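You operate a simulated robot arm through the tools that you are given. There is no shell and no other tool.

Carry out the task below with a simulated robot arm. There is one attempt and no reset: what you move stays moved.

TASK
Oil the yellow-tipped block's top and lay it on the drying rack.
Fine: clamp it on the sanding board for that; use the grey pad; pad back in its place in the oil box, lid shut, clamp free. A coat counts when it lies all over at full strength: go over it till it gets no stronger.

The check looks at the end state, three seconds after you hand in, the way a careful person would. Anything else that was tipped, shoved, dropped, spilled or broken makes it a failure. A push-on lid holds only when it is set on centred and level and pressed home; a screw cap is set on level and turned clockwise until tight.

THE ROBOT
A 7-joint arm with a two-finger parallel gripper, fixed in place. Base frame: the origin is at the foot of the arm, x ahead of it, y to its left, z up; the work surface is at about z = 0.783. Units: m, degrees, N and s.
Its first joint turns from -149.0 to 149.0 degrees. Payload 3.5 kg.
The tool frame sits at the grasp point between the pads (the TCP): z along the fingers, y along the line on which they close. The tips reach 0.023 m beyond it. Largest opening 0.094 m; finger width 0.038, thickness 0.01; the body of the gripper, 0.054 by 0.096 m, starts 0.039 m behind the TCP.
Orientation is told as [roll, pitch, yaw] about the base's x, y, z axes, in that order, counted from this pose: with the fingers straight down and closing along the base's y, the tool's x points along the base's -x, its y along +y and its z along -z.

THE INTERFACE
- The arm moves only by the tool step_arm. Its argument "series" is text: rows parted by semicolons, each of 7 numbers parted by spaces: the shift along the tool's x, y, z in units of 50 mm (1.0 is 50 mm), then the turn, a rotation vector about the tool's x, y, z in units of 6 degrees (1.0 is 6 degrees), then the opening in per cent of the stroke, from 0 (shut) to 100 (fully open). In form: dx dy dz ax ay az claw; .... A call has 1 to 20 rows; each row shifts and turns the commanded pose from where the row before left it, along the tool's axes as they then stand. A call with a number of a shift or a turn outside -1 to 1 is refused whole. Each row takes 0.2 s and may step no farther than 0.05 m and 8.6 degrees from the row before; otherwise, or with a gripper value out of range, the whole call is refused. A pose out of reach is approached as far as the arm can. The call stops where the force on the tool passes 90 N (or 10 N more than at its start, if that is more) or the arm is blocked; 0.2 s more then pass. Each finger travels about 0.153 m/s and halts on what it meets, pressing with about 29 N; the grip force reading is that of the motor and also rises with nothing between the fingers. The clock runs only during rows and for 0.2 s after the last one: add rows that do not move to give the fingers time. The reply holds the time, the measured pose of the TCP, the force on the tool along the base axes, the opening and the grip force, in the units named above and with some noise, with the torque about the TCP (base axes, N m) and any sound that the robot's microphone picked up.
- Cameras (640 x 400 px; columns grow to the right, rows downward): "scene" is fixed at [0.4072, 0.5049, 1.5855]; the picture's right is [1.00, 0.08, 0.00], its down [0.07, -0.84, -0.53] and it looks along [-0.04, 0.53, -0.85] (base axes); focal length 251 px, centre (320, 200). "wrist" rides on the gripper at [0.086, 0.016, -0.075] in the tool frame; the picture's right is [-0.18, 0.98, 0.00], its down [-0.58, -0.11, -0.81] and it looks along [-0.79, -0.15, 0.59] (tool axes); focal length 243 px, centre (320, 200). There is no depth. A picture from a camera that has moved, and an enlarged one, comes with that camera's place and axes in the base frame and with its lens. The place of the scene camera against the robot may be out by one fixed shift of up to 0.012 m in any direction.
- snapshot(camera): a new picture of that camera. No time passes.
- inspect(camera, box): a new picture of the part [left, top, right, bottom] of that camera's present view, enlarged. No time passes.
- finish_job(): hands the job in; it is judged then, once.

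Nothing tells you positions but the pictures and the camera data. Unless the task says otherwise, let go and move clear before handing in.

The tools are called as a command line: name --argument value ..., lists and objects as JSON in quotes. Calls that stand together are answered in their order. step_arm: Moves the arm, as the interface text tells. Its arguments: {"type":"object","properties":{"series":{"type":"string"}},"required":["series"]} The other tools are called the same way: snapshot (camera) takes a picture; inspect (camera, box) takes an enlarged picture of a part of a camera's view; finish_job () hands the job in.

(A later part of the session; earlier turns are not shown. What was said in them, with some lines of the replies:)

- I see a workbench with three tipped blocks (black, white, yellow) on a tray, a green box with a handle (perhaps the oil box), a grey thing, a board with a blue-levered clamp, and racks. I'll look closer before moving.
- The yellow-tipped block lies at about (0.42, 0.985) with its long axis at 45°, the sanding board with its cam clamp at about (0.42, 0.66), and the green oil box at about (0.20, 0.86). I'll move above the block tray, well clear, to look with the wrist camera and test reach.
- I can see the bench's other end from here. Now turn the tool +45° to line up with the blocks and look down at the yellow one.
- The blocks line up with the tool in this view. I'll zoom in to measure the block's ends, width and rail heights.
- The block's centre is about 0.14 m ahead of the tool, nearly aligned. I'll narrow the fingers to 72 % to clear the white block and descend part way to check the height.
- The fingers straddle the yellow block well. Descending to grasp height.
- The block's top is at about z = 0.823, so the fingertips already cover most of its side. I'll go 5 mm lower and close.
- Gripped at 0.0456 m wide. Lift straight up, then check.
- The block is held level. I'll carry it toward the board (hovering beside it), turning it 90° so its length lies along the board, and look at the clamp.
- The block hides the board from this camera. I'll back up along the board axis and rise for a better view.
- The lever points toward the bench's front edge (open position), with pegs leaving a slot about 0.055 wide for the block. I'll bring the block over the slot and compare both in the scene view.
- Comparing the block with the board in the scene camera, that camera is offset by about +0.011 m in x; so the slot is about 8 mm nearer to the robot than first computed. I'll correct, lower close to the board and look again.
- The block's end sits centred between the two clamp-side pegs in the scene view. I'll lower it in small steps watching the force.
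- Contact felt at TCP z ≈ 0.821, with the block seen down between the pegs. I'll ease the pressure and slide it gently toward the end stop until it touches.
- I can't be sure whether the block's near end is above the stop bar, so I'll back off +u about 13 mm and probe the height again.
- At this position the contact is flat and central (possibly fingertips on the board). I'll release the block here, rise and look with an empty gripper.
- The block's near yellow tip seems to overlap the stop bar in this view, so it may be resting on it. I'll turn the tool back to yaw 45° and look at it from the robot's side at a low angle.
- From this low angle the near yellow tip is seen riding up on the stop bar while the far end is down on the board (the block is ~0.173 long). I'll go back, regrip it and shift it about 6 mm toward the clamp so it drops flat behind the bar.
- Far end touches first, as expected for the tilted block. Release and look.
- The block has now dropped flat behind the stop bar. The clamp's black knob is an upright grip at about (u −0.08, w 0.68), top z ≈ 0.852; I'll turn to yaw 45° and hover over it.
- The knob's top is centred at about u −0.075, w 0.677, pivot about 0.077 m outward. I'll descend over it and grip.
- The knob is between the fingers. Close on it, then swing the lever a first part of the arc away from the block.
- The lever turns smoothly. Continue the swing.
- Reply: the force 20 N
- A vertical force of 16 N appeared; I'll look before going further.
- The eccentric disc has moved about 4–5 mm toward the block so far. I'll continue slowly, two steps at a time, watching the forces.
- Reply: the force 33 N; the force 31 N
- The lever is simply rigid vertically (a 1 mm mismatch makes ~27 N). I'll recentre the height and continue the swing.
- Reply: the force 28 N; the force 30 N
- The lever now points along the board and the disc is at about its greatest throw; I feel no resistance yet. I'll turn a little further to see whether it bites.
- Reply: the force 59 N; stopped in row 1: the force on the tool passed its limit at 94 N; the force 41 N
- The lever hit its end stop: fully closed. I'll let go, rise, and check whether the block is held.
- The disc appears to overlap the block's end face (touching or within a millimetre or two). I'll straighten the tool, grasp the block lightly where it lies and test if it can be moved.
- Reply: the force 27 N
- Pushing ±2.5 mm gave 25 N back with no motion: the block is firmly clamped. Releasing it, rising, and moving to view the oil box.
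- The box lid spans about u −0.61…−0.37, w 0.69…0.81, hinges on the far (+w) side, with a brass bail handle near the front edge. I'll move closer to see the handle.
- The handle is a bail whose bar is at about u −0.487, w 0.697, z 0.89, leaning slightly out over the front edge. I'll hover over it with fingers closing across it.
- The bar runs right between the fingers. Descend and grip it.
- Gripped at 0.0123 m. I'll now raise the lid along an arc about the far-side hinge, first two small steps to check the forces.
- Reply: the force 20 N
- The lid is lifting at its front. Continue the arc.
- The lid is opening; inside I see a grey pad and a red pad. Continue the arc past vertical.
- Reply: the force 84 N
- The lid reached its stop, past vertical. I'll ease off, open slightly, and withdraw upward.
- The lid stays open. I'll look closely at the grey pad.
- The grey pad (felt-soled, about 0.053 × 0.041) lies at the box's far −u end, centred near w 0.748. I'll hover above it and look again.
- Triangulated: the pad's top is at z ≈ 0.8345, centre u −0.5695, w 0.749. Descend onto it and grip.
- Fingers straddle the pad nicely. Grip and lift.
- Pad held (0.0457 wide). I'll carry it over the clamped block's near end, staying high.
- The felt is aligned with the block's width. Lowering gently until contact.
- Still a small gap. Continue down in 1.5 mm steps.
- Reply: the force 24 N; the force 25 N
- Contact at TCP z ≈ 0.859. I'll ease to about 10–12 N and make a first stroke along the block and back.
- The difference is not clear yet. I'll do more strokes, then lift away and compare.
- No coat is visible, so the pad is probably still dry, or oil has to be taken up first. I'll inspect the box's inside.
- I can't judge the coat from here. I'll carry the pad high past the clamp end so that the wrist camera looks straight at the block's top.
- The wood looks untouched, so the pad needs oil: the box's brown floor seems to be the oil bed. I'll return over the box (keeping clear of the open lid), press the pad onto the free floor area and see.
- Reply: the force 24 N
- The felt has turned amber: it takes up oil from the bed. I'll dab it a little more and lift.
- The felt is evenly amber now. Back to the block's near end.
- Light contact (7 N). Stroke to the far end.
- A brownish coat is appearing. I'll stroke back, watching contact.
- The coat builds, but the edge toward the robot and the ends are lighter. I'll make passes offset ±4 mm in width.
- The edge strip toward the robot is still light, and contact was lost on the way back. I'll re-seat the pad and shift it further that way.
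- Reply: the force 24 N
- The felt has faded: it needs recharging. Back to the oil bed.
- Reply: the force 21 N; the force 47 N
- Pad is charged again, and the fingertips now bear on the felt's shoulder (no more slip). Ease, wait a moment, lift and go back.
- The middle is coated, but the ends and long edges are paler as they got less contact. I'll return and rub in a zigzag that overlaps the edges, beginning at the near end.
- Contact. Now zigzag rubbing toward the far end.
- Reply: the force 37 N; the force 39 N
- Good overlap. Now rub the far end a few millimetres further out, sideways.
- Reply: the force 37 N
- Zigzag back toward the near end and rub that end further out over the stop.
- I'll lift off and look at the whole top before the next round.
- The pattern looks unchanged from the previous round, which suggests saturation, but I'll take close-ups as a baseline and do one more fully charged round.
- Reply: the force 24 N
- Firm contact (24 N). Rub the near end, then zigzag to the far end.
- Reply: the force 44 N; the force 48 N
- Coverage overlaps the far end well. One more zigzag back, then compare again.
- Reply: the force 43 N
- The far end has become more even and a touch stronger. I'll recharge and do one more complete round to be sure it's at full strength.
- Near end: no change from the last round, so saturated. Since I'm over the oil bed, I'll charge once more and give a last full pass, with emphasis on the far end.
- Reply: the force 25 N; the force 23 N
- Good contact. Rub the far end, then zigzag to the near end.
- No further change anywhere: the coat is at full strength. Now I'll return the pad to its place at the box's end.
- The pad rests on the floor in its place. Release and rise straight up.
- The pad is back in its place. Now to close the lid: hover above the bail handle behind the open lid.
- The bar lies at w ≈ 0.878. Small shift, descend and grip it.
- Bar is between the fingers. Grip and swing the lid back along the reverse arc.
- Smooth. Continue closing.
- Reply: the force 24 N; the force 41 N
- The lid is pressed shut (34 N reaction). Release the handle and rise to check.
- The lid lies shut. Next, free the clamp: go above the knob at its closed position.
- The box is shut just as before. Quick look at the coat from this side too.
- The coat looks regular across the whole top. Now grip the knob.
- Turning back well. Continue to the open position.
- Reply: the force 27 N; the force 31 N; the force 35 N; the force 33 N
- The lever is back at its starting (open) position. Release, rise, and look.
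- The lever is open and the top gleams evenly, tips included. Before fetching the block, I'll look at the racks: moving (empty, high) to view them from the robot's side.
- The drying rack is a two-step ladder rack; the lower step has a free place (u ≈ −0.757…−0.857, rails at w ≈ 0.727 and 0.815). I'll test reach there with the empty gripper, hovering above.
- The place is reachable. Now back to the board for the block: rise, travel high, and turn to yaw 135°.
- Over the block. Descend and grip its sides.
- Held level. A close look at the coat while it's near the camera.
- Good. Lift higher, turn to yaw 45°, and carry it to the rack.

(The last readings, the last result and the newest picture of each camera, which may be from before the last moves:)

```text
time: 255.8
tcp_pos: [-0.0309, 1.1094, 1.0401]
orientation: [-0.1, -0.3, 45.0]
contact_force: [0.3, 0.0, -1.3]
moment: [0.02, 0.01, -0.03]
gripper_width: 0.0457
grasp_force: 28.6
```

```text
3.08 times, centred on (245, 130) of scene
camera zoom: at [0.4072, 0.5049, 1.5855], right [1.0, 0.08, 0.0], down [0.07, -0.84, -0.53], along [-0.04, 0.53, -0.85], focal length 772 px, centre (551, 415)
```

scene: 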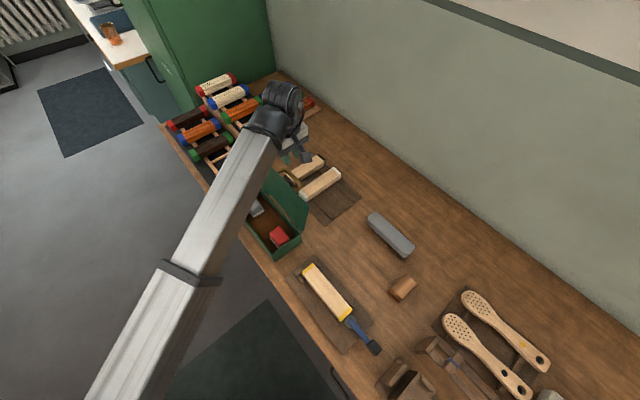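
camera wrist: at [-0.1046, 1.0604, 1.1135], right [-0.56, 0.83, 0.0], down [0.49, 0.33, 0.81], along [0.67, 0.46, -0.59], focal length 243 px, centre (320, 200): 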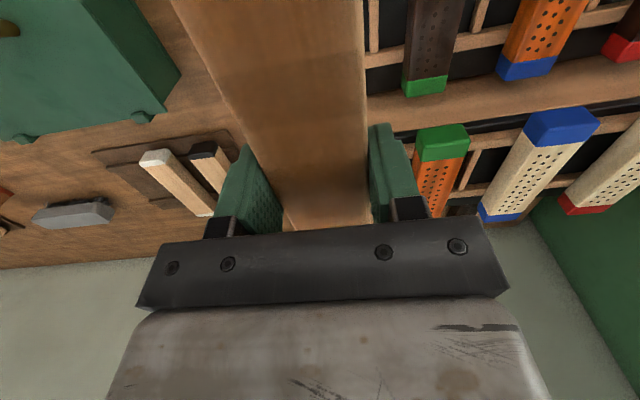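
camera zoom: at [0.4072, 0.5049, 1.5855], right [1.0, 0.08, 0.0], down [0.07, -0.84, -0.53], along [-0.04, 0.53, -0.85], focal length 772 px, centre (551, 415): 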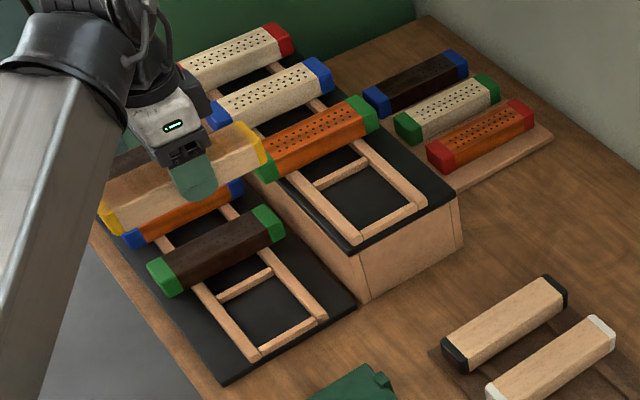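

The block hangs level over the free place. Descend to just above the rails and check.

step_arm --series "0 0.02 0.9 0 0 0 30;0 0 0.9 0 0 0 30;0 0 0.9 0 0 0 30;0 0 0.8 0 0 0 30;0 0 0 0 0 0 30"

snapshot --camera "wrist"

inspect --camera "scene" --box '[170, 90, 300, 195]'

```text
time: 257.0
tcp_pos: [-0.0314, 1.1108, 0.864]
orientation: [0.0, -0.2, 45.0]
contact_force: [-0.1, 0.3, -2.6]
moment: [0.02, -0.02, 0.0]
gripper_width: 0.0456
grasp_force: 29.4
```

```text
taken
camera wrist: at [-0.1056, 1.0617, 0.938], right [-0.57, 0.82, 0.0], down [0.49, 0.33, 0.81], along [0.67, 0.46, -0.59], focal length 243 px, centre (320, 200)
```

wrist: 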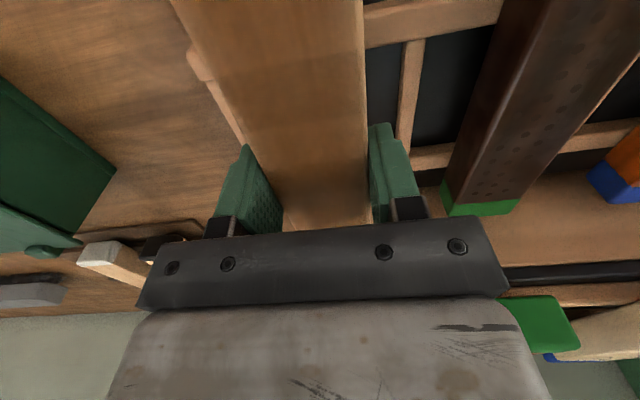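

```text
3.81 times, centred on (235, 142) of scene
camera zoom: at [0.4072, 0.5049, 1.5855], right [1.0, 0.08, 0.0], down [0.07, -0.84, -0.53], along [-0.04, 0.53, -0.85], focal length 956 px, centre (644, 419)
```

zoom: 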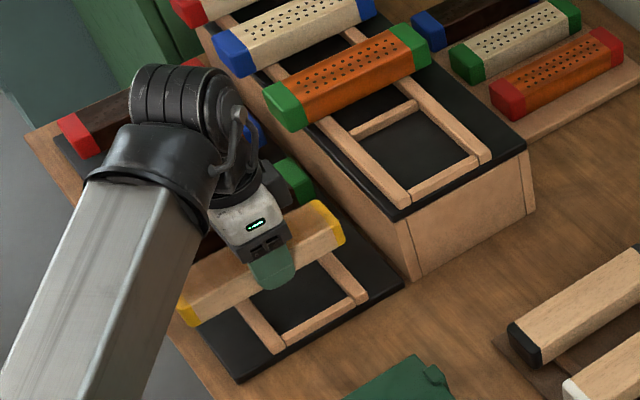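

Well placed across both rails. Lower carefully.

step_arm --series "0 0 0.4 0 0 0 30;0 0 0.16 0 0 0 30;0 0 0 0 0 0 30"

step_arm --series "0 0 0.08 0 0 0 30;0 0 0 0 0 0 30"

step_arm --series "0 0 0.05 0 0 0 30;0 0 0 0 0 0 30"

```text
time: 257.8
tcp_pos: [-0.0306, 1.1108, 0.8367]
orientation: [0.0, -0.2, 45.0]
contact_force: [0.5, 0.5, -1.9]
moment: [0.01, -0.01, -0.02]
gripper_width: 0.0457
grasp_force: 29.2
```

```text
time: 258.4
tcp_pos: [-0.0307, 1.1106, 0.832]
orientation: [0.0, -0.2, 45.0]
contact_force: [-0.4, 0.2, -2.5]
moment: [0.01, -0.01, 0.02]
gripper_width: 0.0457
grasp_force: 28.9
```

```text
time: 259.0
tcp_pos: [-0.0312, 1.1105, 0.8321]
orientation: [0.1, -0.1, 44.9]
contact_force: [1.8, 2.1, 18.9]
moment: [-0.43, 0.32, -0.03]
gripper_width: 0.0458
grasp_force: 28.6
```

Contact on the rails (19 N). Check, ease and release.

inspect --camera "scene" --box '[170, 90, 300, 195]'

step_arm --series "0 0 -0.015 0 0 0 30;0 0 0 0 0 0 45;0 0 0 0 0 0 60;0 0 0 0 0 0 60;0 0 -0.2 0 0 0 60;0 0 -0.6 0 0 0 60;0 0 -0.9 0 0 0 60;0 0 -0.9 0 0 0 60;0 0 -0.9 0 0 0 60;0 0 0 0 0 0 60"

snapshot --camera "wrist"

inspect --camera "scene" --box '[170, 90, 300, 195]'

```text
3.81 times, centred on (235, 142) of scene
camera zoom: at [0.4072, 0.5049, 1.5855], right [1.0, 0.08, 0.0], down [0.07, -0.84, -0.53], along [-0.04, 0.53, -0.85], focal length 956 px, centre (644, 419)
```

zoom: 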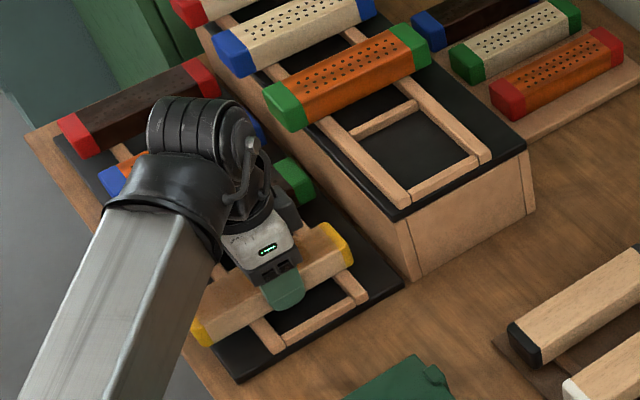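

```text
time: 261.2
tcp_pos: [-0.0321, 1.1106, 1.0073]
orientation: [0.0, -0.1, 45.0]
contact_force: [0.2, 0.4, -0.2]
moment: [0.01, 0.0, 0.0]
gripper_width: 0.0565
grasp_force: 0.2
```

```text
taken
camera wrist: at [-0.1065, 1.06, 1.081], right [-0.57, 0.82, 0.0], down [0.49, 0.33, 0.81], along [0.67, 0.46, -0.59], focal length 243 px, centre (320, 200)
```

wrist: 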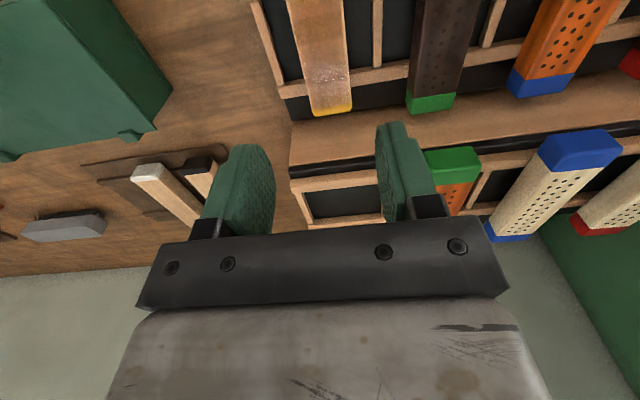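

```text
3.81 times, centred on (235, 142) of scene
camera zoom: at [0.4072, 0.5049, 1.5855], right [1.0, 0.08, 0.0], down [0.07, -0.84, -0.53], along [-0.04, 0.53, -0.85], focal length 956 px, centre (644, 419)
```

zoom: 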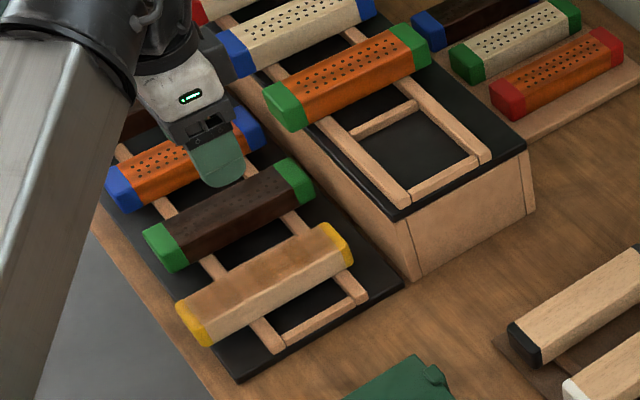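

The block lies flat across the rails beside the others. I'll check it and the rest of the bench once more.

inspect --camera "scene" --box '[210, 140, 270, 190]'

inspect --camera "wrist" --box '[240, 0, 480, 130]'

inspect --camera "scene" --box '[220, 150, 420, 370]'

```text
8.00 times, centred on (240, 165) of scene
camera zoom: at [0.4072, 0.5049, 1.5855], right [1.0, 0.08, 0.0], down [0.07, -0.84, -0.53], along [-0.04, 0.53, -0.85], focal length 2008 px, centre (960, 480)
```

zoom: 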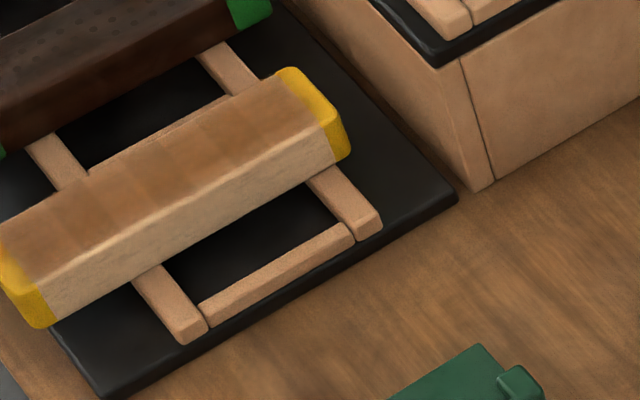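

```text
2.67 times, centred on (360, 65) of wrist
camera zoom: at [-0.1065, 1.06, 1.081], right [-0.57, 0.82, 0.0], down [0.49, 0.33, 0.81], along [0.67, 0.46, -0.59], focal length 647 px, centre (213, 560)
```

zoom: 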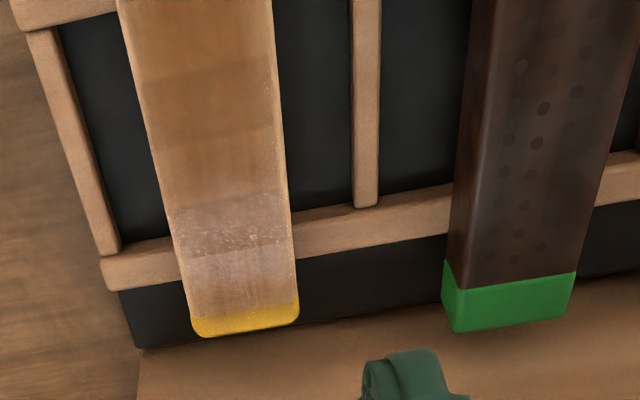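

```text
1.82 times, centred on (320, 260) of scene
camera zoom: at [0.4072, 0.5049, 1.5855], right [1.0, 0.08, 0.0], down [0.07, -0.84, -0.53], along [-0.04, 0.53, -0.85], focal length 456 px, centre (320, 91)
```

zoom: 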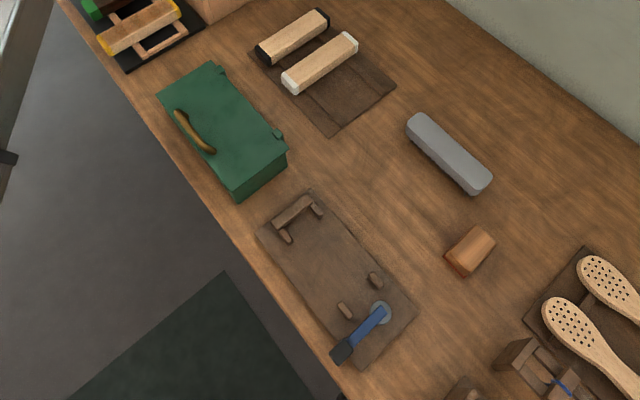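

Block on the rack, box shut, clamp lever open, nothing else disturbed. I'll withdraw the arm a bit further, then hand in.

step_arm --series "0 0 -0.9 0 0 0 60;0 0 -0.9 0 0 0 60;0.8 0 -0.3 0 0 0 60;0.8 0 0 0 0 0 60;0 0 0 0 0 0 60"

snapshot --camera "scene"

```text
time: 262.4
tcp_pos: [-0.087, 1.0534, 1.1109]
orientation: [0.0, -0.1, 45.0]
contact_force: [-0.2, 1.6, -0.7]
moment: [0.0, 0.0, 0.0]
gripper_width: 0.0565
grasp_force: 0.0
```

```text
taken
```

scene: 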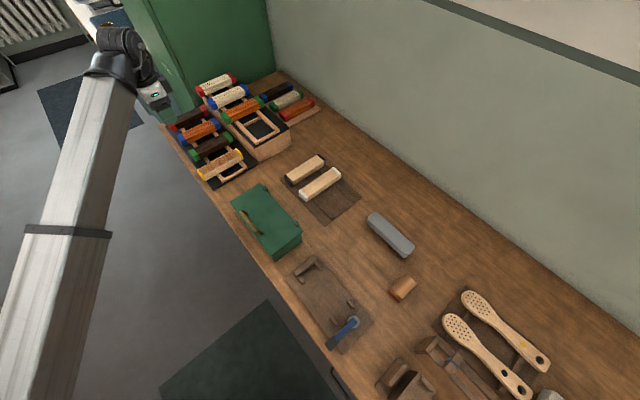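

The arm is clear and the scene is in the wanted end state: oiled block on the rack, pad in the shut box, clamp free. Handing in.

finish_job

```text
The job is handed in.
```

I oiled the yellow-tipped block's top and laid it across the rails of the drying rack. The job is handed in, and I haven't seen the check result.

- **Coat:** I clamped the block on the sanding board and went over the top, tips included, with the grey pad. The pad was dry when I took it out, so I charged it on the oil bed in the box several times. The last full round made no visible change. Faint regular bands stayed across the top; they didn't change between rounds, so I took them as how the coat looks, not thin spots.
- **Pad and box:** The grey pad is back in its place at the end of the oil box, and the lid is pressed shut.
- **Clamp:** The lever is back in its open position.
- **Rack:** What I took to be the drying rack has a lower and a raised step, both laid out the same way. I used the free place on the lower step, which I could reach.

The block's end rested on the board's stop bar at first, so I regripped it and shifted it a few millimetres before clamping. I saw nothing else tipped, moved or spilled in the last pictures, and the arm is clear.
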